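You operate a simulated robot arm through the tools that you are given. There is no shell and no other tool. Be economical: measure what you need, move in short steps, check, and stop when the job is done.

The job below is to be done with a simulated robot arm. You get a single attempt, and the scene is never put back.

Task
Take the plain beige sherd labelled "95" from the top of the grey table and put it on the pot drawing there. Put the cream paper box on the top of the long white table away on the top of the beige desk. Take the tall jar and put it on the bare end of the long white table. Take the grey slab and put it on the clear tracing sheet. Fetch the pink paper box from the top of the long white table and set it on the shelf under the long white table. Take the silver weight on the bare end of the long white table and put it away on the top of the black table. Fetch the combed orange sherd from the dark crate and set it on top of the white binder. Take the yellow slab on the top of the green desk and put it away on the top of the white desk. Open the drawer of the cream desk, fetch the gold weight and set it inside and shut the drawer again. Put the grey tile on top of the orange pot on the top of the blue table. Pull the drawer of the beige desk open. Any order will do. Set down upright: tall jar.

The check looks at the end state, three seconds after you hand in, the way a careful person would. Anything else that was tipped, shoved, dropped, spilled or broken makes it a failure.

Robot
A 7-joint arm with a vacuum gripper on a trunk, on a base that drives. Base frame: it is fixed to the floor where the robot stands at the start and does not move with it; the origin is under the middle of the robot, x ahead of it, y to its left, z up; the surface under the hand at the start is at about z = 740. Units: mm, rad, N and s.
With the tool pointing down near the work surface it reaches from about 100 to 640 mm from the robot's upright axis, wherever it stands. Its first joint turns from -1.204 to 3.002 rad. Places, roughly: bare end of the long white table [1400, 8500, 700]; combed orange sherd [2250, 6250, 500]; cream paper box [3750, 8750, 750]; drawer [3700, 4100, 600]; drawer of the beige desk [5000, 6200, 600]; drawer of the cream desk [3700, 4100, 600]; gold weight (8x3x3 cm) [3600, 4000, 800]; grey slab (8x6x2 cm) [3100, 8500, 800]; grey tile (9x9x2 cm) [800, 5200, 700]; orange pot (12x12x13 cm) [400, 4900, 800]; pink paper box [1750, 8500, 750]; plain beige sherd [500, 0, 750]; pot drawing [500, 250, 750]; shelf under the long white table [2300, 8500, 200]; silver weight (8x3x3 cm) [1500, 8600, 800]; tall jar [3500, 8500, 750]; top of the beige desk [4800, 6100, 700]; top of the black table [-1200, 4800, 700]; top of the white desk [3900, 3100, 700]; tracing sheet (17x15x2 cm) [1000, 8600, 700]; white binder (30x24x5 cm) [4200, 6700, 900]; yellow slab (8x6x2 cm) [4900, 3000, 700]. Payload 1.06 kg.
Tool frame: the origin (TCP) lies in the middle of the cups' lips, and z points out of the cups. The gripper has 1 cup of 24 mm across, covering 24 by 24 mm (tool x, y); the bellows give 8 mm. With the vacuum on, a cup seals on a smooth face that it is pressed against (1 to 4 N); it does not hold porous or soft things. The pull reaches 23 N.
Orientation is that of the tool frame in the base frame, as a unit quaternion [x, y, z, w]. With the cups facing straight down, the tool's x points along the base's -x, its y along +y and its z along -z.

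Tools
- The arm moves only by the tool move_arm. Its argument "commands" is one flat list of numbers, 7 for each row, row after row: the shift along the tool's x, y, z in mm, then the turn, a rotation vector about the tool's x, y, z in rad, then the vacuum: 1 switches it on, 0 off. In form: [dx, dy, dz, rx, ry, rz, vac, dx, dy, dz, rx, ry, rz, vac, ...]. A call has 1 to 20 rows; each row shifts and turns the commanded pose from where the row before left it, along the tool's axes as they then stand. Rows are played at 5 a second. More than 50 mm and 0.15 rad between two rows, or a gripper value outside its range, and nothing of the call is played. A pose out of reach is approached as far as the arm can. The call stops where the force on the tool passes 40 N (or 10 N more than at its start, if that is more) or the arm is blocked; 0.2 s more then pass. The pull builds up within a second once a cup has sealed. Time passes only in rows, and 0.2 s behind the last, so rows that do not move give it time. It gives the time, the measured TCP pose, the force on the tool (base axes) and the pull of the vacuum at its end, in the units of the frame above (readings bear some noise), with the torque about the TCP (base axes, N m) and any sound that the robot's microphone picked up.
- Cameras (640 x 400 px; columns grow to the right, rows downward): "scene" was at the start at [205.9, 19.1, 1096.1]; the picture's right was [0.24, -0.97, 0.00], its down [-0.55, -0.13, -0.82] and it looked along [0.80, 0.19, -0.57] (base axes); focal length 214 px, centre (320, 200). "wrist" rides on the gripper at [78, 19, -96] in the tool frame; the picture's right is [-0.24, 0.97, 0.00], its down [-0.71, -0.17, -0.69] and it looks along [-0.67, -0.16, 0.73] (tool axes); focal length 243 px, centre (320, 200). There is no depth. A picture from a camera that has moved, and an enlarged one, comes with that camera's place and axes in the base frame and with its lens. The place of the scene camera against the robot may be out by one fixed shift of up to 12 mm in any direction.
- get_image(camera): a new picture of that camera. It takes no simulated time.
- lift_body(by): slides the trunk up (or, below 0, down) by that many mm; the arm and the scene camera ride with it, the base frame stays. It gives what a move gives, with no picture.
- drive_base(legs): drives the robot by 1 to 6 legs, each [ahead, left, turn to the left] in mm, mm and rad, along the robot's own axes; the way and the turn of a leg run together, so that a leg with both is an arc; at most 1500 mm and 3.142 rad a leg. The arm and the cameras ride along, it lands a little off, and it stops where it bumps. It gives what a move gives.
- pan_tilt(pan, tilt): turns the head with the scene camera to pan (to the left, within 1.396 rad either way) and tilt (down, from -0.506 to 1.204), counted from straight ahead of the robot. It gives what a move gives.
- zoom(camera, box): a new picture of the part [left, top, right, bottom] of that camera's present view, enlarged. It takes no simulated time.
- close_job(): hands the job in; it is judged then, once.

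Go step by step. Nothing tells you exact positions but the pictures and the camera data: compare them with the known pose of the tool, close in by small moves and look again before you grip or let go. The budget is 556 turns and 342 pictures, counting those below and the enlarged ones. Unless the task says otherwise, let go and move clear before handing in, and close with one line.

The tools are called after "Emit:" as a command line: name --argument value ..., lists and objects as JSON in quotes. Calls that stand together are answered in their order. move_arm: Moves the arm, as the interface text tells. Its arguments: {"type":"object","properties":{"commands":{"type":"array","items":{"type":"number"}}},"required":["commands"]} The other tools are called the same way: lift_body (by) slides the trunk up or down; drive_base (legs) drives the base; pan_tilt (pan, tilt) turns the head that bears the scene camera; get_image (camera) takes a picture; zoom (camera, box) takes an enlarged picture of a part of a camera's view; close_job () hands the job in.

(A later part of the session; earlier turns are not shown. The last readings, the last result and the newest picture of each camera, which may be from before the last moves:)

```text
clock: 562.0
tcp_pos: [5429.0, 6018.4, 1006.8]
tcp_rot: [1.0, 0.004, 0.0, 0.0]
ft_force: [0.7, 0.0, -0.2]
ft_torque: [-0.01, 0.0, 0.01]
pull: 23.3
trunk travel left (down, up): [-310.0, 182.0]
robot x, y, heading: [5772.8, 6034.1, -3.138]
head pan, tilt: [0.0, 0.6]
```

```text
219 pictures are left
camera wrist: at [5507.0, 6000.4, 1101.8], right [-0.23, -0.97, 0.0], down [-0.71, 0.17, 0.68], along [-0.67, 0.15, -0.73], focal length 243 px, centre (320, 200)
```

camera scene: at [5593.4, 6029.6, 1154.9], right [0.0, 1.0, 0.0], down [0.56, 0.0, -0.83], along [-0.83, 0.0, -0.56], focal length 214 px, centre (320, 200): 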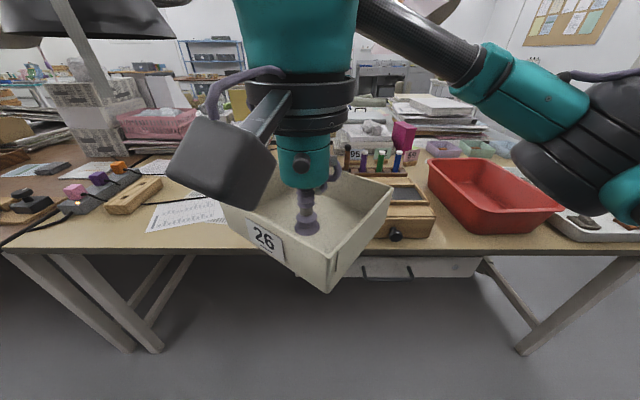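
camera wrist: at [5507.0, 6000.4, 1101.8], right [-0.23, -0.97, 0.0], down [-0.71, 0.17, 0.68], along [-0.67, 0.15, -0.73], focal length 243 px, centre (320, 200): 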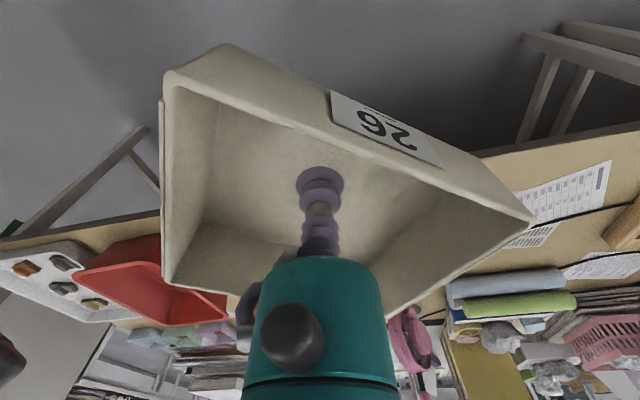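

Box has yawed ~35°. I'll rotate the tool −0.62 rad about its axis to straighten it.

Emit:
move_arm --commands '[0, 0, 0, 0, 0, -0.1, 1, 0, 0, 0, 0, 0, -0.1, 1, 0, 0, 0, 0, 0, -0.1, 1, 0, 0, 0, 0, 0, -0.1, 1, 0, 0, 0, 0, 0, -0.1, 1, 0, 0, 0, 0, 0, -0.12, 1, 0, 0, 0, 0, 0, 0, 1]'

Emit:
drive_base --legs '[[100, -5, 0], [90, 0, 0]]'

Emit:
get_image --camera "wrist"

Emit:
get_image --camera "scene"

```text
clock: 563.6
tcp_pos: [5428.9, 6017.5, 1005.7]
tcp_rot: [0.951, 0.31, 0.0, 0.001]
ft_force: [0.7, -0.1, -1.0]
ft_torque: [0.0, -0.01, -0.01]
pull: 22.9
trunk travel left (down, up): [-310.0, 182.0]
robot x, y, heading: [5769.4, 6031.8, -3.136]
head pan, tilt: [0.0, 0.6]
```

```text
clock: 565.4
tcp_pos: [5239.4, 6021.6, 1006.6]
tcp_rot: [0.951, 0.309, 0.0, 0.0]
ft_force: [-0.1, -0.2, -0.2]
ft_torque: [0.0, 0.01, -0.01]
pull: 22.9
trunk travel left (down, up): [-310.0, 182.0]
robot x, y, heading: [5585.8, 6038.2, -3.138]
head pan, tilt: [0.0, 0.6]
```

```text
218 pictures are left
camera wrist: at [5314.7, 6053.7, 1101.7], right [0.38, -0.92, 0.0], down [-0.67, -0.28, 0.68], along [-0.63, -0.26, -0.73], focal length 243 px, centre (320, 200)
```

wrist: 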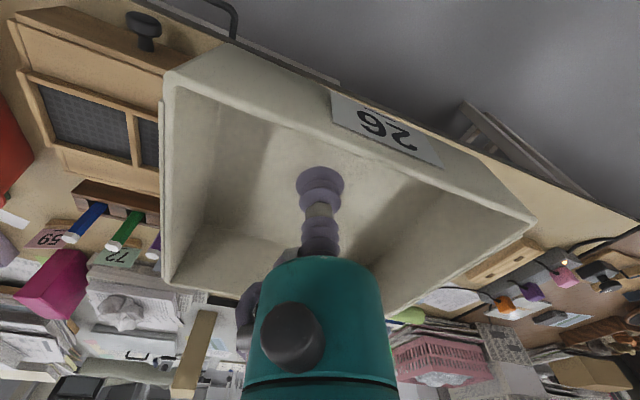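

```text
217 pictures are left
camera scene: at [5405.2, 6033.9, 1154.8], right [0.0, 1.0, 0.0], down [0.57, 0.0, -0.82], along [-0.82, 0.0, -0.57], focal length 214 px, centre (320, 200)
```

scene: 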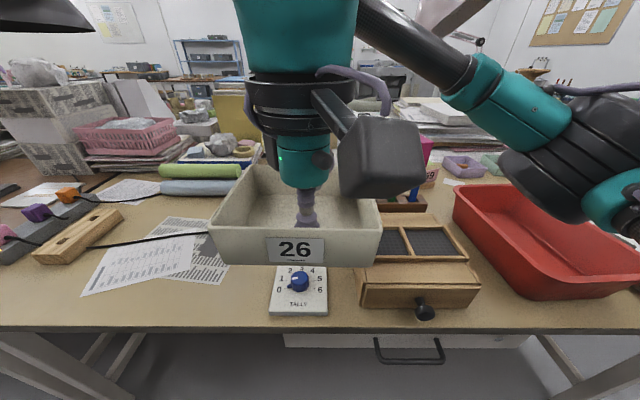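

Straight again. Moving slowly over the free spot [5008, 6033].

Emit:
move_arm --commands '[-10, -8, 0, 0, 0, 0, 1, -20, -16, 0, 0, 0, 0, 1, -28, -22, 0, 0, 0, 0, 1, -28, -22, 0, 0, 0, 0, 1, -28, -22, 0, 0, 0, 0, 1, -28, -23, 0, 0, 0, 0, 1, -20, -17, 0, 0, 0, 0, 1, -12, -10, 0, 0, 0, 0, 1, -6, -5, 0, 0, 0, 0, 1, 0, 0, 15, 0, 0, 0, 1, 0, 0, 30, 0, 0, 0, 1, 0, 0, 30, 0, 0, 0, 1, 0, 0, 20, 0, 0, 0, 1, 0, 0, 0, 0, 0, 0, 1]'

Emit:
get_image --camera "scene"

Emit:
get_image --camera "wrist"

```text
clock: 568.4
tcp_pos: [5050.7, 6029.7, 914.2]
tcp_rot: [0.951, 0.309, 0.0, 0.001]
ft_force: [-0.2, 0.5, -0.4]
ft_torque: [-0.02, -0.02, -0.01]
pull: 23.2
out of reach, approached as far as the arm can: row 7, 8, 9
trunk travel left (down, up): [-310.0, 182.0]
robot x, y, heading: [5582.6, 6035.8, -3.137]
head pan, tilt: [0.0, 0.6]
```

```text
216 pictures are left
camera scene: at [5405.7, 6033.8, 1154.9], right [0.0, 1.0, 0.0], down [0.56, 0.0, -0.83], along [-0.83, 0.0, -0.56], focal length 214 px, centre (320, 200)
```

scene: 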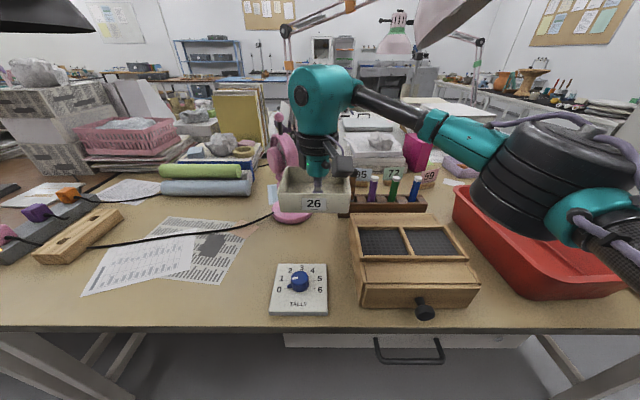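

```text
215 pictures are left
camera wrist: at [5125.8, 6061.3, 1009.1], right [0.38, -0.92, 0.0], down [-0.67, -0.28, 0.69], along [-0.63, -0.26, -0.73], focal length 243 px, centre (320, 200)
```

wrist: 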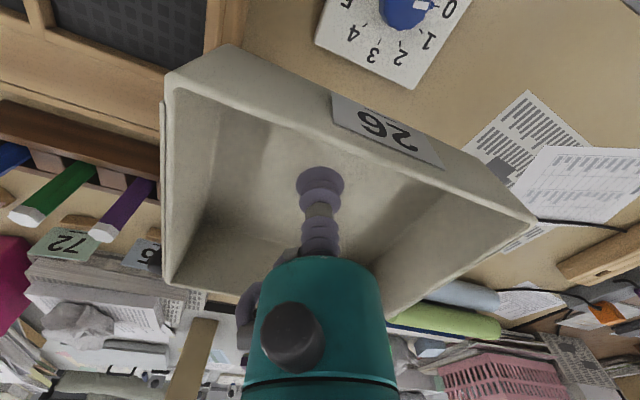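

Region is clear: target [5008, 6012]. Lowering a bit, then shifting, then re-checking.

Emit:
move_arm --commands '[0, 0, 20, 0, 0, 0, 1, 0, 0, 25, 0, 0, 0, 1, -10, -3, 10, 0, 0, 0, 1, -18, -5, 5, 0, 0, 0, 1, -15, -5, 5, 0, 0, 0, 1, 0, 0, 0, 0, 0, 0, 1]'

Emit:
get_image --camera "scene"

Emit:
get_image --camera "wrist"

```text
clock: 569.8
tcp_pos: [5030.8, 6022.6, 855.8]
tcp_rot: [0.951, 0.309, -0.001, 0.0]
ft_force: [0.2, -0.4, -0.8]
ft_torque: [-0.02, -0.02, 0.0]
pull: 23.1
out of reach, approached as far as the arm can: row 4, 5
trunk travel left (down, up): [-310.0, 182.0]
robot x, y, heading: [5583.0, 6039.1, -3.142]
head pan, tilt: [0.0, 0.6]
```

```text
214 pictures are left
camera scene: at [5405.7, 6033.9, 1154.9], right [0.0, 1.0, 0.0], down [0.56, 0.0, -0.83], along [-0.83, 0.0, -0.56], focal length 214 px, centre (320, 200)
```

scene: 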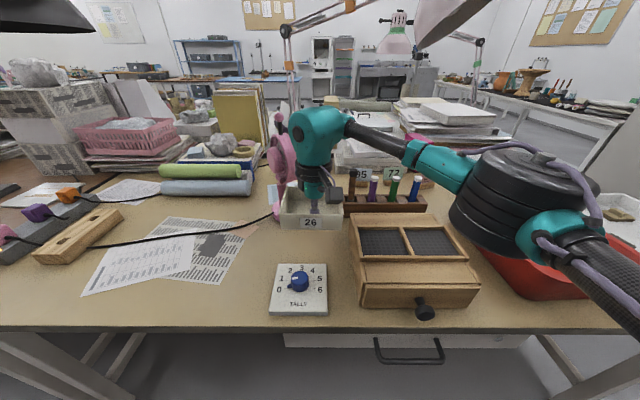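

```text
213 pictures are left
camera wrist: at [5106.0, 6053.8, 949.9], right [0.38, -0.92, 0.0], down [-0.67, -0.28, 0.69], along [-0.63, -0.26, -0.73], focal length 243 px, centre (320, 200)
```

wrist: 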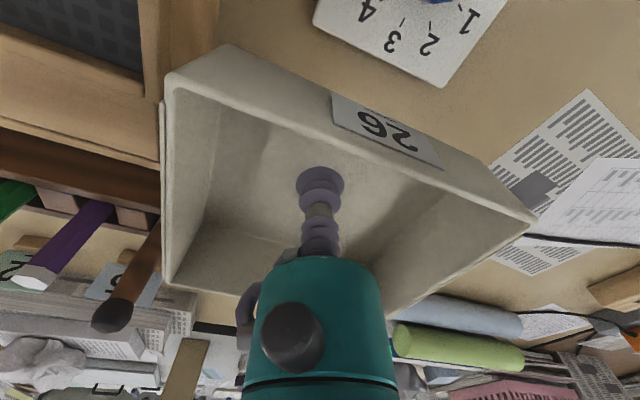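

I'll lower the trunk 50 mm to gain reach, then shift forward the last 22 mm.

Emit:
lift_body --by -50

Emit:
move_arm --commands '[-10, -3, 0, 0, 0, 0, 1, -13, -4, 0, 0, 0, 0, 1, 0, 0, 0, 0, 0, 0, 1]'

Emit:
get_image --camera "scene"

Emit:
get_image --camera "wrist"

```text
clock: 570.7
tcp_pos: [5031.7, 6022.1, 805.4]
tcp_rot: [0.951, 0.309, 0.0, 0.0]
ft_force: [-0.7, 0.3, -0.8]
ft_torque: [0.03, 0.01, 0.01]
pull: 23.1
trunk travel left (down, up): [-260.0, 232.0]
robot x, y, heading: [5583.6, 6036.9, -3.14]
head pan, tilt: [0.0, 0.6]
```

```text
clock: 571.5
tcp_pos: [5022.6, 6019.5, 806.5]
tcp_rot: [0.951, 0.309, 0.001, 0.0]
ft_force: [-0.2, -0.7, 0.5]
ft_torque: [0.02, 0.0, 0.0]
pull: 22.8
out of reach, approached as far as the arm can: row 2
trunk travel left (down, up): [-260.0, 232.0]
robot x, y, heading: [5587.7, 6035.0, -3.138]
head pan, tilt: [0.0, 0.6]
```

```text
212 pictures are left
camera scene: at [5395.0, 6033.8, 1106.5], right [0.0, 1.0, 0.0], down [0.56, 0.0, -0.83], along [-0.83, 0.0, -0.56], focal length 214 px, centre (320, 200)
```

scene: 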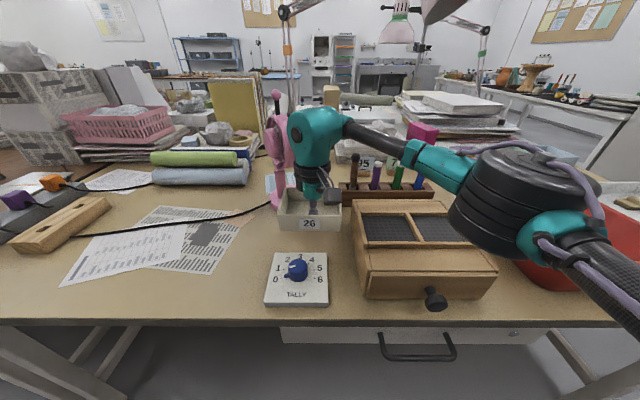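

```text
211 pictures are left
camera wrist: at [5097.4, 6051.2, 900.9], right [0.38, -0.92, 0.0], down [-0.67, -0.28, 0.69], along [-0.63, -0.26, -0.73], focal length 243 px, centre (320, 200)
```

wrist: 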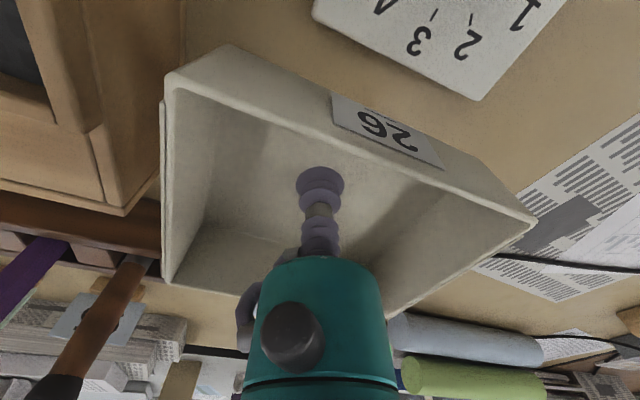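

Margins look fine; nudging the base 12 mm forward to centre the gap, then lowering.

Emit:
drive_base --legs '[[12, 0, 0]]'

Emit:
move_arm --commands '[0, 0, 30, 0, 0, 0, 1, 0, 0, 15, 0, 0, 0, 1, 0, 0, 5, 0, 0, 0, 1, 0, 0, 0, 0, 0, 0, 1]'

```text
clock: 572.3
tcp_pos: [5009.4, 6019.2, 805.2]
tcp_rot: [0.951, 0.309, 0.0, 0.001]
ft_force: [0.1, -0.3, -1.0]
ft_torque: [-0.02, -0.03, 0.01]
pull: 23.1
trunk travel left (down, up): [-260.0, 232.0]
robot x, y, heading: [5573.1, 6036.0, -3.139]
head pan, tilt: [0.0, 0.6]
```

```text
clock: 573.3
tcp_pos: [5010.7, 6017.8, 755.5]
tcp_rot: [0.951, 0.308, 0.0, 0.0]
ft_force: [0.5, -0.1, -0.4]
ft_torque: [0.01, 0.01, 0.03]
pull: 22.6
trunk travel left (down, up): [-260.0, 232.0]
robot x, y, heading: [5575.5, 6037.3, -3.139]
head pan, tilt: [0.0, 0.6]
```

Emit:
move_arm --commands '[0, 0, 3, 0, 0, 0, 1, 0, 0, 3, 0, 0, 0, 1, 0, 0, 2, 0, 0, 0, 1, 0, 0, 0, 0, 0, 0, 1]'

Emit:
get_image --camera "scene"

```text
clock: 574.3
tcp_pos: [5009.8, 6018.2, 748.4]
tcp_rot: [0.951, 0.31, 0.0, 0.001]
ft_force: [-0.2, -0.1, -0.5]
ft_torque: [-0.02, 0.0, 0.01]
pull: 23.2
trunk travel left (down, up): [-260.0, 232.0]
robot x, y, heading: [5572.8, 6036.8, -3.137]
head pan, tilt: [0.0, 0.6]
```

```text
210 pictures are left
camera scene: at [5382.9, 6033.7, 1106.5], right [0.0, 1.0, 0.0], down [0.56, 0.0, -0.83], along [-0.83, 0.0, -0.56], focal length 214 px, centre (320, 200)
```

scene: 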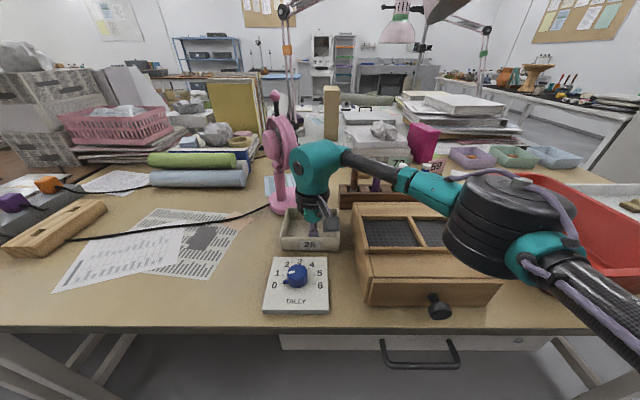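

Emit:
move_arm --commands '[0, 0, 2, 0, 0, 0, 1, 0, 0, 2, 0, 0, 0, 1, 0, 0, 0, 0, 0, 0, 1]'

Emit:
zoom --camera "scene" --box '[240, 160, 400, 300]'

```text
clock: 575.1
tcp_pos: [5011.6, 6019.1, 743.9]
tcp_rot: [0.951, 0.309, -0.001, 0.0]
ft_force: [-0.3, 0.1, -0.8]
ft_torque: [-0.01, -0.02, 0.02]
pull: 23.1
trunk travel left (down, up): [-260.0, 232.0]
robot x, y, heading: [5569.7, 6033.9, -3.143]
head pan, tilt: [0.0, 0.6]
```

```text
2.86 times, centred on (320, 230) of scene
camera zoom: at [5382.9, 6033.7, 1106.5], right [0.0, 1.0, 0.0], down [0.56, 0.0, -0.83], along [-0.83, 0.0, -0.56], focal length 613 px, centre (320, 114)
```

zoom: 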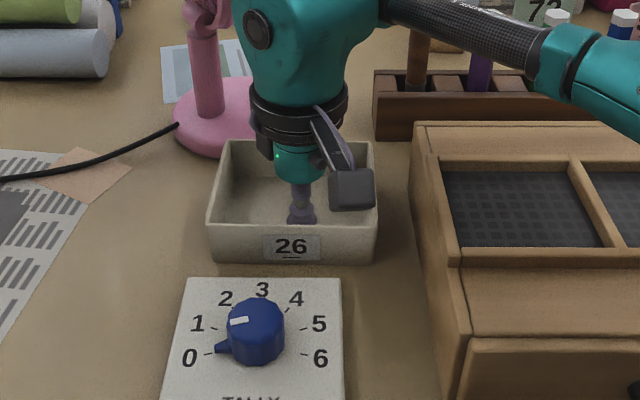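

Emit:
move_arm --commands '[0, 0, 2, 0, 0, 0, 1, 0, 0, 0, 0, 0, 0, 1, 0, 0, 2, 0, 0, 0, 1, 0, 0, 0, 0, 0, 0, 1]'

```text
clock: 576.1
tcp_pos: [5011.3, 6019.2, 739.9]
tcp_rot: [0.951, 0.309, -0.001, 0.0]
ft_force: [-0.1, 0.6, 16.7]
ft_torque: [0.0, -0.04, -0.06]
pull: 22.8
trunk travel left (down, up): [-260.0, 232.0]
robot x, y, heading: [5569.3, 6035.2, -3.137]
head pan, tilt: [0.0, 0.6]
```

Contact. Releasing and rising straight up.

Emit:
move_arm --commands '[0, 0, -3, 0, 0, 0, 0, 0, 0, 0, 0, 0, 0, 0, 0, 0, 0, 0, 0, 0, 0, 0, 0, -4, 0, 0, 0, 0, 0, 0, -30, 0, 0, 0, 0, 0, 0, -40, 0, 0, 0, 0, 0, 0, -40, 0, 0, 0, 0, 20, 15, -30, 0, 0, 0, 0, 35, 25, -20, 0, 0, 0, 0, 35, 25, -20, 0, 0, 0, 0, 35, 25, -20, 0, 0, 0, 0, 35, 25, -20, 0, 0, 0, 0, 0, 0, 0, 0, 0, 0.12, 0, 0, 0, 0, 0, 0, 0.125, 0, 0, 0, 0, 0, 0, 0.125, 0, 0, 0, 0, 0, 0, 0.125, 0, 0, 0, 0, 0, 0, 0.125, 0]'

Emit:
get_image --camera "scene"

Emit:
get_image --camera "wrist"

```text
clock: 579.7
tcp_pos: [5208.1, 6021.2, 967.4]
tcp_rot: [1.0, 0.004, 0.0, -0.001]
ft_force: [0.3, -0.2, -0.7]
ft_torque: [0.0, 0.01, 0.04]
pull: 0.1
trunk travel left (down, up): [-260.0, 232.0]
robot x, y, heading: [5571.3, 6038.0, -3.138]
head pan, tilt: [0.0, 0.6]
```

```text
208 pictures are left
camera scene: at [5383.0, 6033.7, 1106.5], right [0.0, 1.0, 0.0], down [0.56, 0.0, -0.83], along [-0.83, 0.0, -0.56], focal length 214 px, centre (320, 200)
```

scene: 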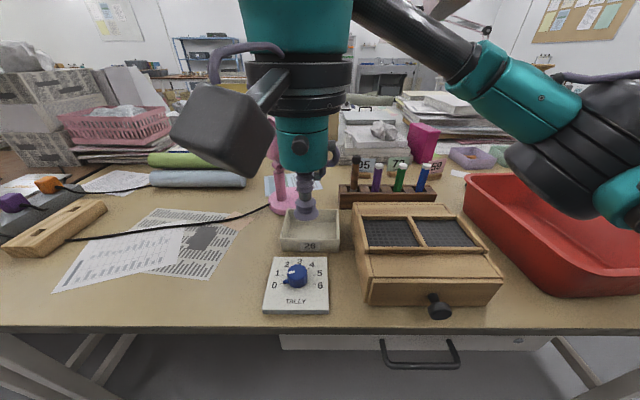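

```text
207 pictures are left
camera wrist: at [5286.3, 6003.2, 1062.1], right [-0.23, -0.97, 0.0], down [-0.71, 0.17, 0.68], along [-0.67, 0.16, -0.73], focal length 243 px, centre (320, 200)
```

wrist: 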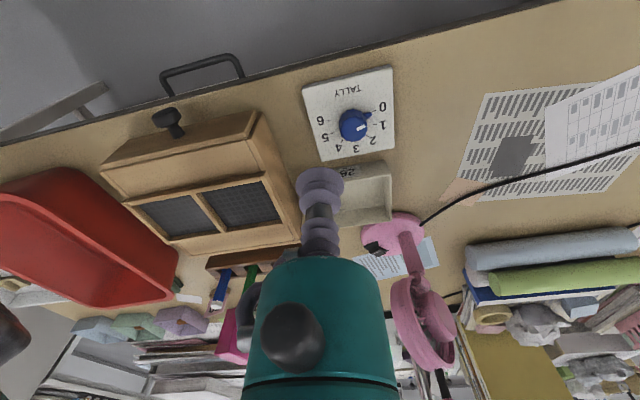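

The cream box is on the desk. Now the drawer: backing off and lowering to see its front.

Emit:
drive_base --legs '[[-350, 0, 0]]'

Emit:
pan_tilt --pan -0.3 --tilt 0.6

Emit:
get_image --camera "scene"

```text
clock: 582.0
tcp_pos: [5558.0, 6022.1, 967.2]
tcp_rot: [1.0, 0.006, 0.0, 0.001]
ft_force: [0.3, -0.1, 0.0]
ft_torque: [0.02, 0.02, 0.0]
pull: 0.1
trunk travel left (down, up): [-260.0, 232.0]
robot x, y, heading: [5920.8, 6035.2, -3.134]
head pan, tilt: [0.0, 0.6]
```

```text
clock: 582.8
tcp_pos: [5557.6, 6021.4, 967.0]
tcp_rot: [1.0, 0.006, 0.0, 0.0]
ft_force: [0.6, -0.1, 0.4]
ft_torque: [-0.02, 0.02, 0.0]
pull: 0.1
trunk travel left (down, up): [-260.0, 232.0]
robot x, y, heading: [5922.0, 6034.9, -3.136]
head pan, tilt: [-0.3, 0.6]
```

```text
206 pictures are left
camera scene: at [5736.6, 6061.2, 1106.5], right [0.29, 0.96, 0.0], down [0.54, -0.16, -0.83], along [-0.79, 0.24, -0.56], focal length 214 px, centre (320, 200)
```

scene: 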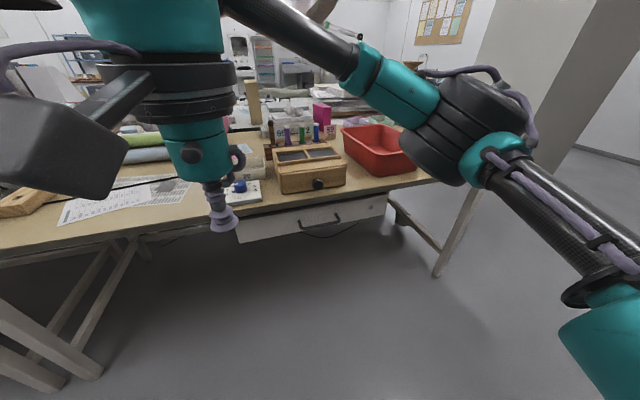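

Emit:
zoom --camera "scene" --box '[220, 170, 400, 270]'

```text
3.56 times, centred on (310, 220) of scene
camera zoom: at [5736.6, 6061.2, 1106.5], right [0.29, 0.96, 0.0], down [0.54, -0.16, -0.83], along [-0.79, 0.24, -0.56], focal length 763 px, centre (356, 129)
```

zoom: 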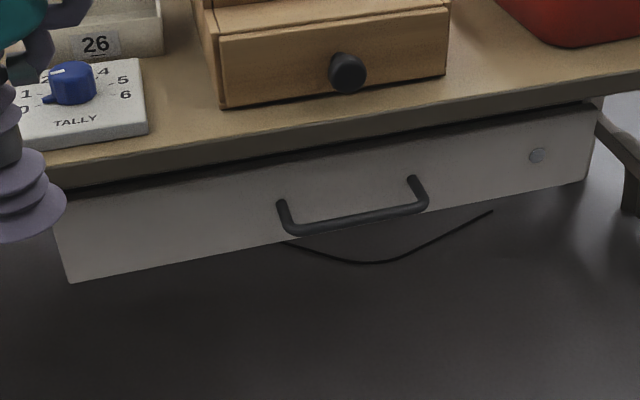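

The drawer face spans about y 5965–6440, z 605–715, handle centred near y 6219. I'll turn the tool horizontal and press the cup on the face left of the handle.

Emit:
move_arm --commands '[-35, 0, 30, 0, 0, 0, 0, -35, 0, 30, 0, 0, 0, 0, -35, 0, 30, 0, 0, 0, 0, -35, 0, 30, 0, 0, 0, 0, 0, 0, 0, 0, -0.1428, 0, 0, 0, 0, 0, 0, -0.1428, 0, 0, 0, 0, 0, 0, -0.1428, 0, 0, 0, 0, 0, 0, -0.1428, 0, 0, 0, 0, 0, 0, -0.1428, 0, 0, 0, 0, 0, 0, -0.1428, 0, 0, 0, 0, 0, 0, -0.1428, 0, 0, 0, 0, 0, 0, -0.1428, 0, 0, 0, 0, 0, 0, -0.1428, 0, 0, 0, 0, 0, 0, -0.1428, 0, 0, 0, 0, 0, 0, -0.1428, 0, 0]'

Emit:
get_image --camera "wrist"

Emit:
get_image --camera "scene"

```text
clock: 586.0
tcp_pos: [5415.7, 6020.2, 847.6]
tcp_rot: [-0.706, -0.004, 0.708, -0.005]
ft_force: [0.1, 0.6, 1.0]
ft_torque: [0.01, 0.01, -0.01]
pull: 0.1
trunk travel left (down, up): [-260.0, 232.0]
robot x, y, heading: [5921.7, 6038.4, -3.136]
head pan, tilt: [-0.3, 0.6]
```

```text
204 pictures are left
camera wrist: at [5512.9, 6003.4, 767.7], right [0.01, -0.97, 0.24], down [0.68, 0.18, 0.71], along [-0.73, 0.15, 0.67], focal length 243 px, centre (320, 200)
```

wrist: 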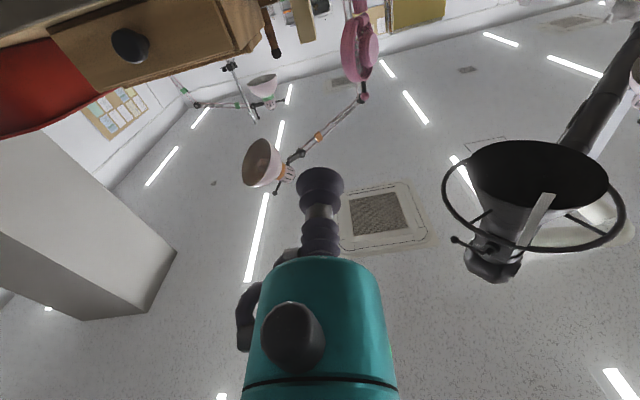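

```text
203 pictures are left
camera scene: at [5736.6, 6061.2, 1106.5], right [0.29, 0.96, 0.0], down [0.54, -0.16, -0.83], along [-0.79, 0.24, -0.56], focal length 214 px, centre (320, 200)
```

scene: 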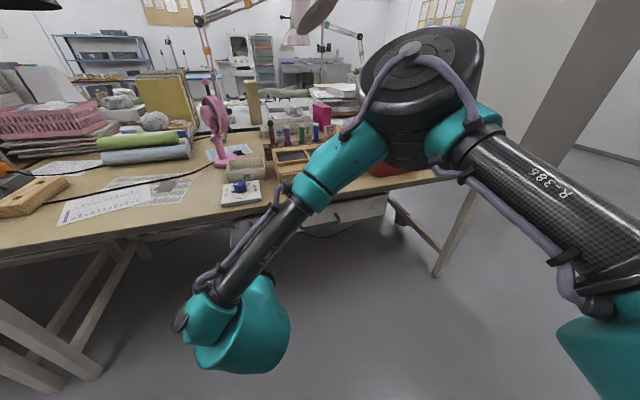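

The tool is horizontal. Lowering to z≈660 and shifting to y≈6110.

Emit:
move_arm --commands '[37, -18, 0, 0, 0, 0, 0, 37, -18, 0, 0, 0, 0, 0, 37, -18, 0, 0, 0, 0, 0, 37, -18, 0, 0, 0, 0, 0, 38, -18, 0, 0, 0, 0, 0, 0, 0, 0, 0, 0, 0, 0]'

Emit:
get_image --camera "wrist"

Emit:
get_image --camera "scene"

```text
clock: 587.4
tcp_pos: [5435.8, 6059.5, 710.6]
tcp_rot: [0.709, 0.002, -0.705, 0.002]
ft_force: [0.5, 0.4, -0.2]
ft_torque: [0.0, 0.01, -0.02]
pull: 0.0
out of reach, approached as far as the arm can: row 4, 5
trunk travel left (down, up): [-260.0, 232.0]
robot x, y, heading: [5924.9, 6041.9, -3.137]
head pan, tilt: [-0.3, 0.6]
```

```text
202 pictures are left
camera wrist: at [5531.6, 6040.9, 631.7], right [0.0, -0.97, 0.24], down [0.68, 0.17, 0.71], along [-0.73, 0.16, 0.66], focal length 243 px, centre (320, 200)
```

wrist: 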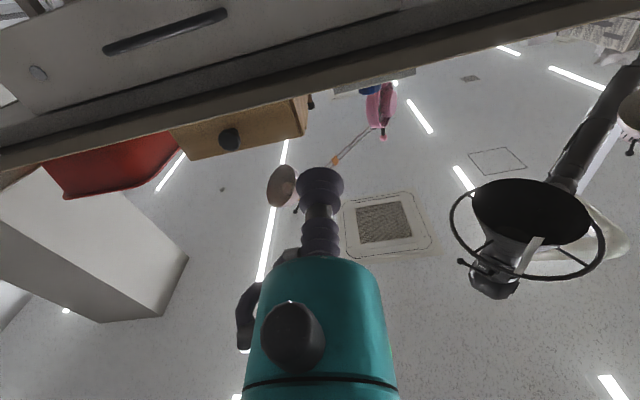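

```text
201 pictures are left
camera scene: at [5736.6, 6061.3, 1106.5], right [0.29, 0.96, 0.0], down [0.54, -0.16, -0.83], along [-0.79, 0.24, -0.56], focal length 214 px, centre (320, 200)
```

scene: 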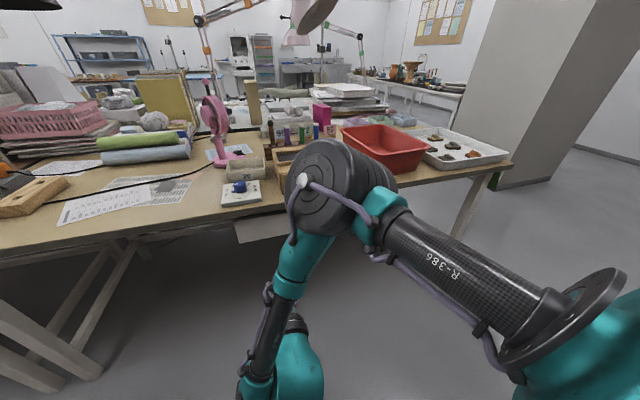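

Lowering the trunk 60 mm instead.

Emit:
lift_body --by -100

Emit:
move_arm --commands '[-25, -25, 0, 0, 0, 0, 0, -25, -25, 0, 0, 0, 0, 0]'

Emit:
get_image --camera "wrist"

```text
clock: 588.7
tcp_pos: [5417.9, 6059.4, 597.5]
tcp_rot: [0.715, 0.002, -0.699, 0.004]
ft_force: [-0.5, -0.5, -0.1]
ft_torque: [-0.01, -0.01, 0.01]
pull: 0.1
trunk travel left (down, up): [-160.0, 332.0]
robot x, y, heading: [5918.2, 6038.5, -3.134]
head pan, tilt: [-0.3, 0.6]
```

```text
clock: 589.3
tcp_pos: [5417.8, 6109.6, 650.4]
tcp_rot: [0.714, 0.003, -0.7, 0.006]
ft_force: [-0.2, 0.5, 0.1]
ft_torque: [-0.01, -0.01, 0.0]
pull: 0.0
trunk travel left (down, up): [-160.0, 332.0]
robot x, y, heading: [5914.7, 6042.1, -3.135]
head pan, tilt: [-0.3, 0.6]
```

```text
200 pictures are left
camera wrist: at [5515.7, 6092.0, 572.4], right [0.01, -0.97, 0.24], down [0.67, 0.18, 0.72], along [-0.74, 0.16, 0.65], focal length 243 px, centre (320, 200)
```

wrist: 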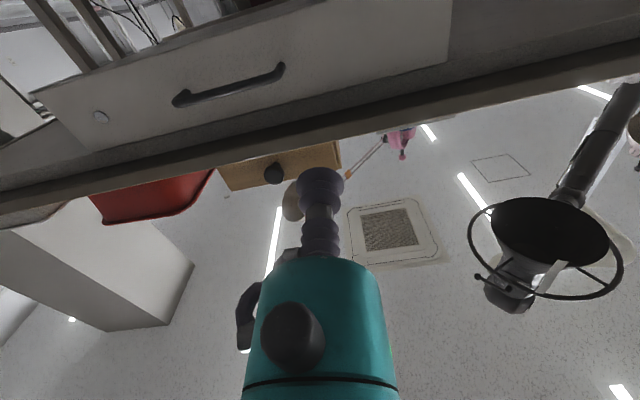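

Face centre height ≈640; I'll line up at y≈6102, drive 165 mm closer, then touch with the arm.

Emit:
move_arm --commands '[10, 8, 0, 0, -0.02, 0, 0, 0, 0, 0, 0, 0, 0, 0]'

Emit:
drive_base --legs '[[165, 0, 0]]'

Emit:
get_image --camera "wrist"

Emit:
get_image --camera "scene"

```text
clock: 589.9
tcp_pos: [5413.5, 6099.1, 641.9]
tcp_rot: [0.708, 0.003, -0.707, 0.005]
ft_force: [1.1, -0.4, 0.3]
ft_torque: [0.0, -0.02, -0.03]
pull: 0.1
out of reach, approached as far as the arm can: row 1
trunk travel left (down, up): [-160.0, 332.0]
robot x, y, heading: [5916.3, 6038.5, -3.13]
head pan, tilt: [-0.3, 0.6]
```

```text
clock: 591.3
tcp_pos: [5266.4, 6098.1, 652.0]
tcp_rot: [-0.701, -0.003, 0.713, -0.004]
ft_force: [-0.1, 0.5, 0.2]
ft_torque: [-0.03, 0.0, 0.02]
pull: 0.1
trunk travel left (down, up): [-160.0, 332.0]
robot x, y, heading: [5756.7, 6038.2, -3.136]
head pan, tilt: [-0.3, 0.6]
```

```text
199 pictures are left
camera wrist: at [5361.7, 6079.3, 570.8], right [0.01, -0.97, 0.24], down [0.69, 0.18, 0.7], along [-0.72, 0.16, 0.68], focal length 243 px, centre (320, 200)
```

wrist: 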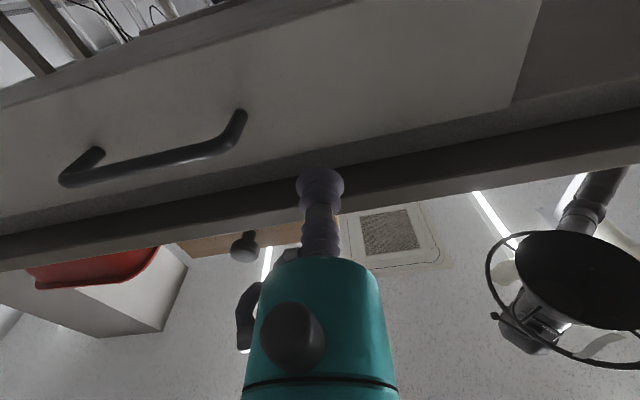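

```text
198 pictures are left
camera scene: at [5542.0, 6060.6, 1000.8], right [0.29, 0.96, 0.0], down [0.54, -0.16, -0.83], along [-0.79, 0.24, -0.56], focal length 214 px, centre (320, 200)
```

scene: 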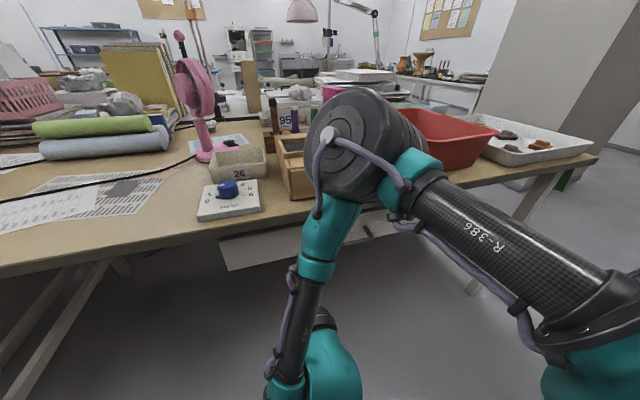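

Aligned with the face left of the handle. Advancing with vacuum on.

Emit:
move_arm --commands '[8, 0, 15, 0, 0, 0, 1, 0, 0, 15, 0, 0, 0, 1, 0, 0, 8, 0, 0, 0, 1, 0, 0, 5, 0, 0, 0, 1, 0, 0, 5, 0, 0, 0, 1, 0, 0, 0, 0, 0, 0, 1]'

Emit:
get_image --camera "wrist"

```text
clock: 592.7
tcp_pos: [5223.8, 6083.8, 654.0]
tcp_rot: [-0.702, 0.0, 0.712, 0.0]
ft_force: [-0.6, 1.0, 0.0]
ft_torque: [0.0, 0.0, -0.02]
pull: 0.0
out of reach, approached as far as the arm can: row 1, 2, 4
trunk travel left (down, up): [-160.0, 332.0]
robot x, y, heading: [5759.7, 6037.1, -3.139]
head pan, tilt: [-0.3, 0.6]
```

```text
197 pictures are left
camera wrist: at [5318.3, 6065.8, 573.1], right [0.01, -0.97, 0.24], down [0.69, 0.17, 0.7], along [-0.72, 0.16, 0.68], focal length 243 px, centre (320, 200)
```

wrist: 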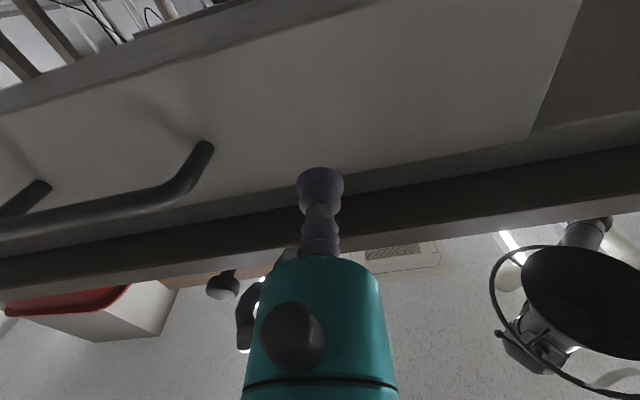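

The cup is too near the face's top edge; lowering the trunk 20 mm.

Emit:
lift_body --by -22

Emit:
move_arm --commands '[0, 0, 5, 0, 0, 0, 1, 0, 0, 4, 0, 0, 0, 1, 0, 0, 0, 0, 0, 0, 1]'

Emit:
get_image --camera "wrist"

```text
clock: 593.4
tcp_pos: [5223.4, 6085.8, 630.6]
tcp_rot: [-0.7, -0.003, 0.714, -0.004]
ft_force: [0.5, 0.9, -0.4]
ft_torque: [0.0, -0.01, -0.02]
pull: 0.0
trunk travel left (down, up): [-138.0, 354.0]
robot x, y, heading: [5759.6, 6038.4, -3.134]
head pan, tilt: [-0.3, 0.6]
```

```text
clock: 594.2
tcp_pos: [5214.0, 6084.3, 631.6]
tcp_rot: [-0.701, -0.002, 0.713, -0.003]
ft_force: [-0.7, 0.2, -1.0]
ft_torque: [0.0, 0.01, 0.03]
pull: 0.2
trunk travel left (down, up): [-138.0, 354.0]
robot x, y, heading: [5760.4, 6035.0, -3.136]
head pan, tilt: [-0.3, 0.6]
```

```text
196 pictures are left
camera wrist: at [5308.6, 6066.6, 551.1], right [0.01, -0.97, 0.24], down [0.69, 0.17, 0.7], along [-0.72, 0.16, 0.68], focal length 243 px, centre (320, 200)
```

wrist: 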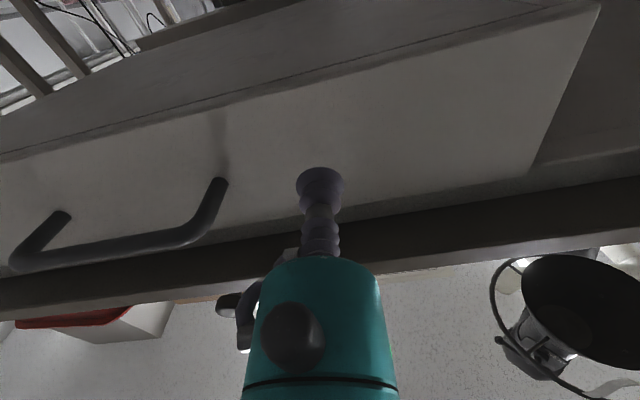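

Now the cup faces the middle of the drawer front. Advancing in small steps.

Emit:
move_arm --commands '[0, 0, 4, 0, 0, 0, 1, 0, 0, 4, 0, 0, 0, 1, 0, 0, 0, 0, 0, 0, 1]'

```text
clock: 595.0
tcp_pos: [5207.7, 6083.5, 632.6]
tcp_rot: [-0.703, -0.001, 0.711, -0.002]
ft_force: [0.8, 0.1, 0.5]
ft_torque: [0.02, 0.01, 0.0]
pull: 0.0
trunk travel left (down, up): [-138.0, 354.0]
robot x, y, heading: [5756.8, 6037.6, -3.136]
head pan, tilt: [-0.3, 0.6]
```

Emit:
move_arm --commands '[0, 0, 4, 0, 0, 0, 1, 0, 0, 4, 0, 0, 0, 1, 0, 0, 0, 0, 0, 0, 1]'

```text
clock: 595.8
tcp_pos: [5200.3, 6081.2, 635.2]
tcp_rot: [-0.703, -0.001, 0.711, -0.002]
ft_force: [-0.2, 0.2, 0.5]
ft_torque: [0.0, -0.01, 0.0]
pull: 0.1
out of reach, approached as far as the arm can: row 1
trunk travel left (down, up): [-138.0, 354.0]
robot x, y, heading: [5757.8, 6036.0, -3.135]
head pan, tilt: [-0.3, 0.6]
```

Near the arm's limit here; I'll nudge with the base.

Emit:
drive_base --legs '[[10, 0, 0]]'

Emit:
get_image --camera "wrist"

```text
clock: 596.5
tcp_pos: [5189.9, 6080.7, 634.8]
tcp_rot: [-0.703, -0.001, 0.712, -0.002]
ft_force: [-0.2, 0.4, 0.6]
ft_torque: [0.0, 0.0, 0.0]
pull: 0.1
trunk travel left (down, up): [-138.0, 354.0]
robot x, y, heading: [5746.0, 6038.2, -3.139]
head pan, tilt: [-0.3, 0.6]
```

```text
195 pictures are left
camera wrist: at [5285.0, 6063.4, 553.8], right [0.01, -0.97, 0.24], down [0.69, 0.17, 0.7], along [-0.72, 0.16, 0.68], focal length 243 px, centre (320, 200)
```

wrist: 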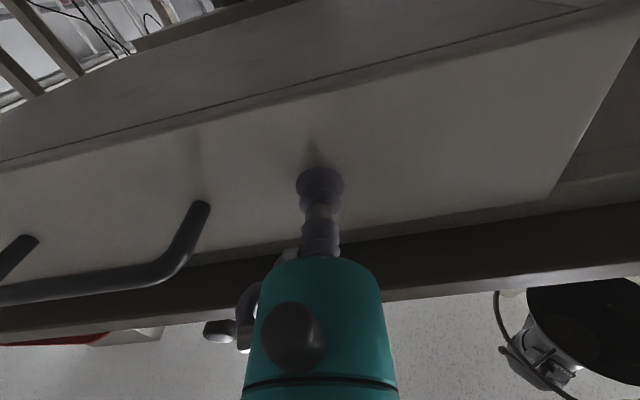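

Emit:
drive_base --legs '[[8, 0, 0]]'

Emit:
move_arm --commands '[0, 0, 0, 0, 0, 0, 1, 0, 0, 0, 0, 0, 0, 1]'

```text
clock: 597.3
tcp_pos: [5181.7, 6081.6, 634.1]
tcp_rot: [-0.702, -0.001, 0.712, -0.001]
ft_force: [3.8, 0.3, 2.6]
ft_torque: [-0.01, -0.18, -0.06]
pull: 22.7
trunk travel left (down, up): [-138.0, 354.0]
robot x, y, heading: [5740.3, 6037.5, -3.136]
head pan, tilt: [-0.3, 0.6]
```

```text
clock: 597.9
tcp_pos: [5183.2, 6081.4, 635.3]
tcp_rot: [-0.702, -0.001, 0.712, -0.001]
ft_force: [2.1, 0.4, 3.8]
ft_torque: [0.02, -0.19, -0.06]
pull: 22.9
trunk travel left (down, up): [-138.0, 354.0]
robot x, y, heading: [5739.5, 6037.0, -3.135]
head pan, tilt: [-0.3, 0.6]
```

Sealed on the drawer front. Pulling back gently with the base.

Emit:
drive_base --legs '[[-60, 0, 0]]'

Emit:
get_image --camera "wrist"

```text
clock: 598.9
tcp_pos: [5243.0, 6080.5, 633.1]
tcp_rot: [-0.703, -0.002, 0.711, -0.002]
ft_force: [-0.1, -9.0, -3.2]
ft_torque: [-0.01, -0.06, -0.03]
pull: 22.9
trunk travel left (down, up): [-138.0, 354.0]
robot x, y, heading: [5800.6, 6035.9, -3.134]
head pan, tilt: [-0.3, 0.6]
```

```text
194 pictures are left
camera wrist: at [5338.7, 6063.6, 553.6], right [0.01, -0.97, 0.24], down [0.69, 0.17, 0.7], along [-0.72, 0.16, 0.67], focal length 243 px, centre (320, 200)
```

wrist: 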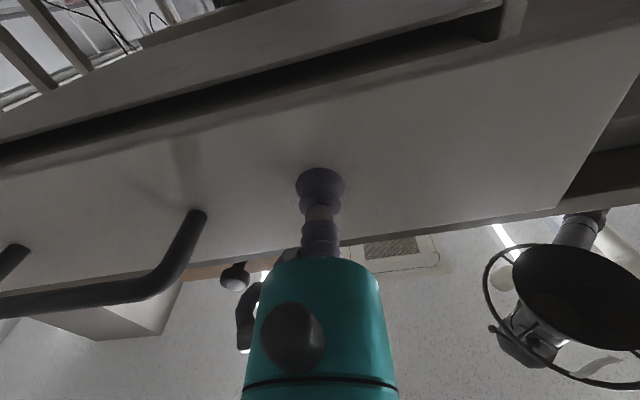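

The drawer is opening. Continuing.

Emit:
drive_base --legs '[[-60, 1, 0]]'

Emit:
drive_base --legs '[[-60, 1, 0]]'

Emit:
get_image --camera "wrist"

```text
clock: 599.8
tcp_pos: [5302.7, 6082.4, 633.6]
tcp_rot: [-0.703, -0.001, 0.711, -0.001]
ft_force: [0.7, 3.6, -0.5]
ft_torque: [0.15, -0.09, -0.02]
pull: 22.8
trunk travel left (down, up): [-138.0, 354.0]
robot x, y, heading: [5860.2, 6035.8, -3.139]
head pan, tilt: [-0.3, 0.6]
```

```text
clock: 600.8
tcp_pos: [5349.7, 6081.9, 623.8]
tcp_rot: [0.71, 0.0, -0.704, -0.001]
ft_force: [1.0, 6.4, -9.4]
ft_torque: [-0.02, 0.04, 0.02]
pull: 22.7
trunk travel left (down, up): [-138.0, 354.0]
robot x, y, heading: [5913.4, 6037.1, -3.138]
head pan, tilt: [-0.3, 0.6]
```

```text
193 pictures are left
camera wrist: at [5445.4, 6064.5, 545.7], right [0.0, -0.97, 0.23], down [0.68, 0.17, 0.71], along [-0.73, 0.16, 0.66], focal length 243 px, centre (320, 200)
```

wrist: 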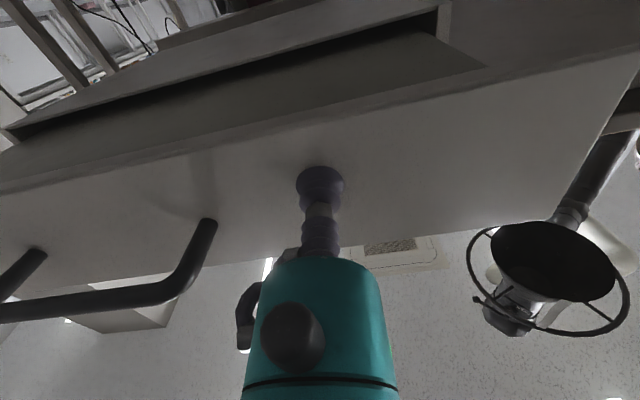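

Emit:
move_arm --commands '[0, 0, 0, 0, 0, 0, 1, 0, 0, 0, 0, 0, 0, 1]'

Emit:
get_image --camera "scene"

```text
clock: 601.4
tcp_pos: [5349.1, 6083.8, 627.9]
tcp_rot: [-0.707, 0.0, 0.707, 0.001]
ft_force: [1.4, -0.2, 2.9]
ft_torque: [0.27, -0.06, 0.01]
pull: 22.6
trunk travel left (down, up): [-138.0, 354.0]
robot x, y, heading: [5914.1, 6037.8, -3.143]
head pan, tilt: [-0.3, 0.6]
```

```text
192 pictures are left
camera scene: at [5678.5, 6061.0, 973.3], right [0.29, 0.96, 0.0], down [0.55, -0.17, -0.82], along [-0.78, 0.24, -0.57], focal length 214 px, centre (320, 200)
```

scene: 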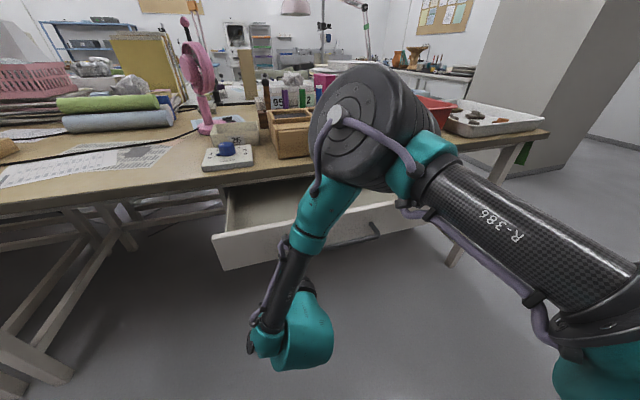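

The drawer is out ~170 mm. One more gentle pull to see if it goes further.

Emit:
drive_base --legs '[[-50, 0, 0]]'

Emit:
get_image --camera "scene"

```text
clock: 602.3
tcp_pos: [5349.5, 6084.9, 627.1]
tcp_rot: [0.707, 0.0, -0.707, 0.0]
ft_force: [-0.8, -0.7, -10.5]
ft_torque: [-0.04, 0.04, -0.02]
pull: 23.0
trunk travel left (down, up): [-138.0, 354.0]
robot x, y, heading: [5912.6, 6037.8, 3.141]
head pan, tilt: [-0.3, 0.6]
stopped in leg 1: the robot was blocked; the commanded pose is now the measured one
```

```text
191 pictures are left
camera scene: at [5680.0, 6062.0, 973.7], right [0.3, 0.96, 0.0], down [0.55, -0.17, -0.82], along [-0.78, 0.24, -0.57], focal length 214 px, centre (320, 200)
```

scene: 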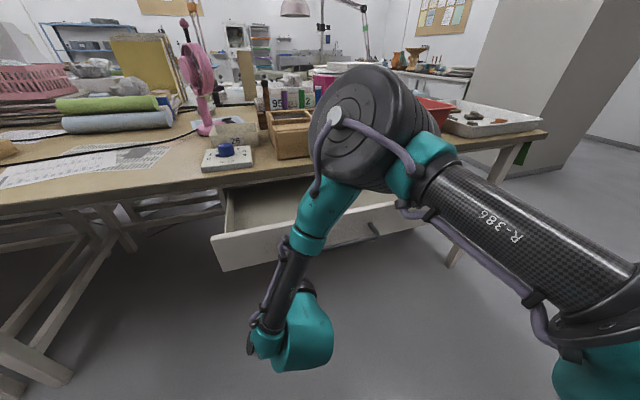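

Blocked: either the drawer's stop or something behind. Releasing the cup and drawing the arm back.

Emit:
move_arm --commands '[0, 0, 0, 0, 0, 0, 0, 0, 0, 0, 0, 0, 0, 0, 0, 0, 0, 0, 0, 0, 0, 0, 0, -10, 0, 0, 0, 0, 0, 0, -20, 0, 0, 0, 0, 0, 0, -20, 0, 0, 0, 0]'

Emit:
drive_base --legs '[[-20, 0, 0]]'

Emit:
pan_tilt --pan 1.39 --tilt 0.7

Emit:
get_image --camera "scene"

```text
clock: 603.7
tcp_pos: [5398.5, 6086.1, 627.9]
tcp_rot: [0.707, 0.0, -0.707, 0.0]
ft_force: [0.6, -0.7, -0.4]
ft_torque: [-0.01, 0.0, 0.01]
pull: 0.0
trunk travel left (down, up): [-138.0, 354.0]
robot x, y, heading: [5911.3, 6036.5, 3.143]
head pan, tilt: [-0.3, 0.6]
```

```text
clock: 604.5
tcp_pos: [5398.5, 6085.7, 629.7]
tcp_rot: [-0.706, 0.0, 0.708, 0.0]
ft_force: [0.3, 0.0, 0.1]
ft_torque: [-0.01, 0.02, 0.03]
pull: 0.1
trunk travel left (down, up): [-138.0, 354.0]
robot x, y, heading: [5910.3, 6034.5, 3.144]
head pan, tilt: [-0.3, 0.6]
stopped in leg 1: the robot was blocked; the commanded pose is now the measured one
```

```text
clock: 606.2
tcp_pos: [5398.7, 6085.7, 629.5]
tcp_rot: [-0.706, 0.0, 0.708, 0.001]
ft_force: [0.8, -0.4, 0.1]
ft_torque: [0.0, 0.01, 0.02]
pull: 0.1
trunk travel left (down, up): [-138.0, 354.0]
robot x, y, heading: [5912.7, 6034.9, 3.139]
head pan, tilt: [1.389, 0.7]
```

```text
190 pictures are left
camera scene: at [5748.9, 5951.9, 965.3], right [-0.98, 0.18, -0.01], down [0.12, 0.63, -0.76], along [-0.13, -0.75, -0.65], focal length 214 px, centre (320, 200)
```

scene: 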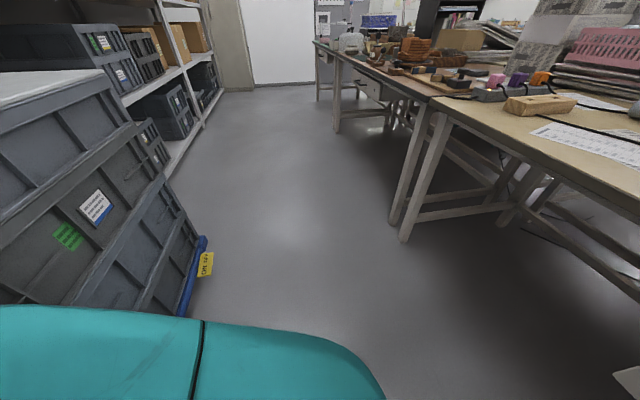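

The base backed against the bin dolly behind it. I'll move forward off it, re-seal, and pull further with the arm only.

Emit:
drive_base --legs '[[38, 0, 0]]'

Emit:
move_arm --commands '[0, 0, 4, 0, 0, 0, 1, 0, 0, 4, 0, 0, 0, 1, 0, 0, 0, 0, 0, 0, 1]'

```text
clock: 607.1
tcp_pos: [5366.3, 6085.7, 632.8]
tcp_rot: [-0.704, 0.0, 0.71, 0.001]
ft_force: [0.3, 0.6, 0.5]
ft_torque: [0.01, 0.0, -0.01]
pull: 0.1
trunk travel left (down, up): [-138.0, 354.0]
robot x, y, heading: [5876.9, 6039.2, 3.142]
head pan, tilt: [1.389, 0.7]
```

```text
clock: 607.9
tcp_pos: [5359.8, 6086.0, 632.6]
tcp_rot: [-0.704, 0.001, 0.71, 0.001]
ft_force: [0.1, 0.2, -0.1]
ft_torque: [0.02, -0.01, -0.01]
pull: 0.1
trunk travel left (down, up): [-138.0, 354.0]
robot x, y, heading: [5874.8, 6038.1, 3.137]
head pan, tilt: [1.389, 0.7]
```

Emit:
move_arm --commands '[0, 0, 4, 0, 0, 0, 1, 0, 0, 4, 0, 0, 0, 1, 0, 0, 0, 0, 0, 0, 1]'

```text
clock: 608.7
tcp_pos: [5350.6, 6085.4, 632.9]
tcp_rot: [-0.704, 0.0, 0.71, 0.0]
ft_force: [0.6, 0.8, 1.7]
ft_torque: [-0.07, -0.12, 0.05]
pull: 23.5
trunk travel left (down, up): [-138.0, 354.0]
robot x, y, heading: [5876.7, 6035.0, 3.143]
head pan, tilt: [1.389, 0.7]
```

Sealed. Pulling with the arm in short rows.

Emit:
move_arm --commands '[0, 0, -8, 0, 0, 0, 1, 0, 0, -8, 0, 0, 0, 1, 0, 0, -8, 0, 0, 0, 1, 0, 0, -8, 0, 0, 0, 1, 0, 0, -8, 0, 0, 0, 1, 0, 0, -8, 0, 0, 0, 1, 0, 0, 0, 0, 0, 0, 1]'

Emit:
get_image --camera "wrist"

```text
clock: 610.3
tcp_pos: [5396.1, 6084.9, 633.4]
tcp_rot: [0.707, -0.002, -0.707, -0.002]
ft_force: [0.5, 11.0, -4.8]
ft_torque: [0.05, -0.01, 0.23]
pull: 23.2
out of reach, approached as far as the arm can: row 6
trunk travel left (down, up): [-138.0, 354.0]
robot x, y, heading: [5879.2, 6036.6, 3.14]
head pan, tilt: [1.389, 0.7]
```

```text
189 pictures are left
camera wrist: at [5491.6, 6066.0, 554.0], right [0.0, -0.97, 0.23], down [0.69, 0.17, 0.71], along [-0.73, 0.16, 0.67], focal length 243 px, centre (320, 200)
```

wrist: 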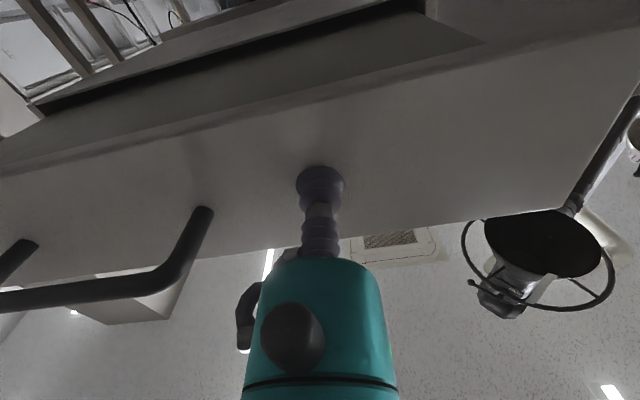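

Opened ~215 mm; a last 25 mm with the base.

Emit:
drive_base --legs '[[-25, 0, 0]]'

Emit:
move_arm --commands '[0, 0, 0, 0, 0, 0, 0, 0, 0, 0, 0, 0, 0, 0, 0, 0, 0, 0, 0, 0, 0]'

```text
clock: 611.1
tcp_pos: [5420.2, 6082.9, 634.3]
tcp_rot: [-0.705, 0.0, 0.709, 0.0]
ft_force: [1.8, 4.9, -2.2]
ft_torque: [0.1, -0.03, 0.01]
pull: 22.9
trunk travel left (down, up): [-138.0, 354.0]
robot x, y, heading: [5902.7, 6039.3, 3.14]
head pan, tilt: [1.389, 0.7]
```

```text
clock: 611.9
tcp_pos: [5420.1, 6083.1, 634.1]
tcp_rot: [-0.705, 0.001, 0.709, 0.002]
ft_force: [0.7, -0.6, -0.2]
ft_torque: [0.01, 0.0, 0.01]
pull: 0.0
trunk travel left (down, up): [-138.0, 354.0]
robot x, y, heading: [5895.2, 6038.5, 3.141]
head pan, tilt: [1.389, 0.7]
```

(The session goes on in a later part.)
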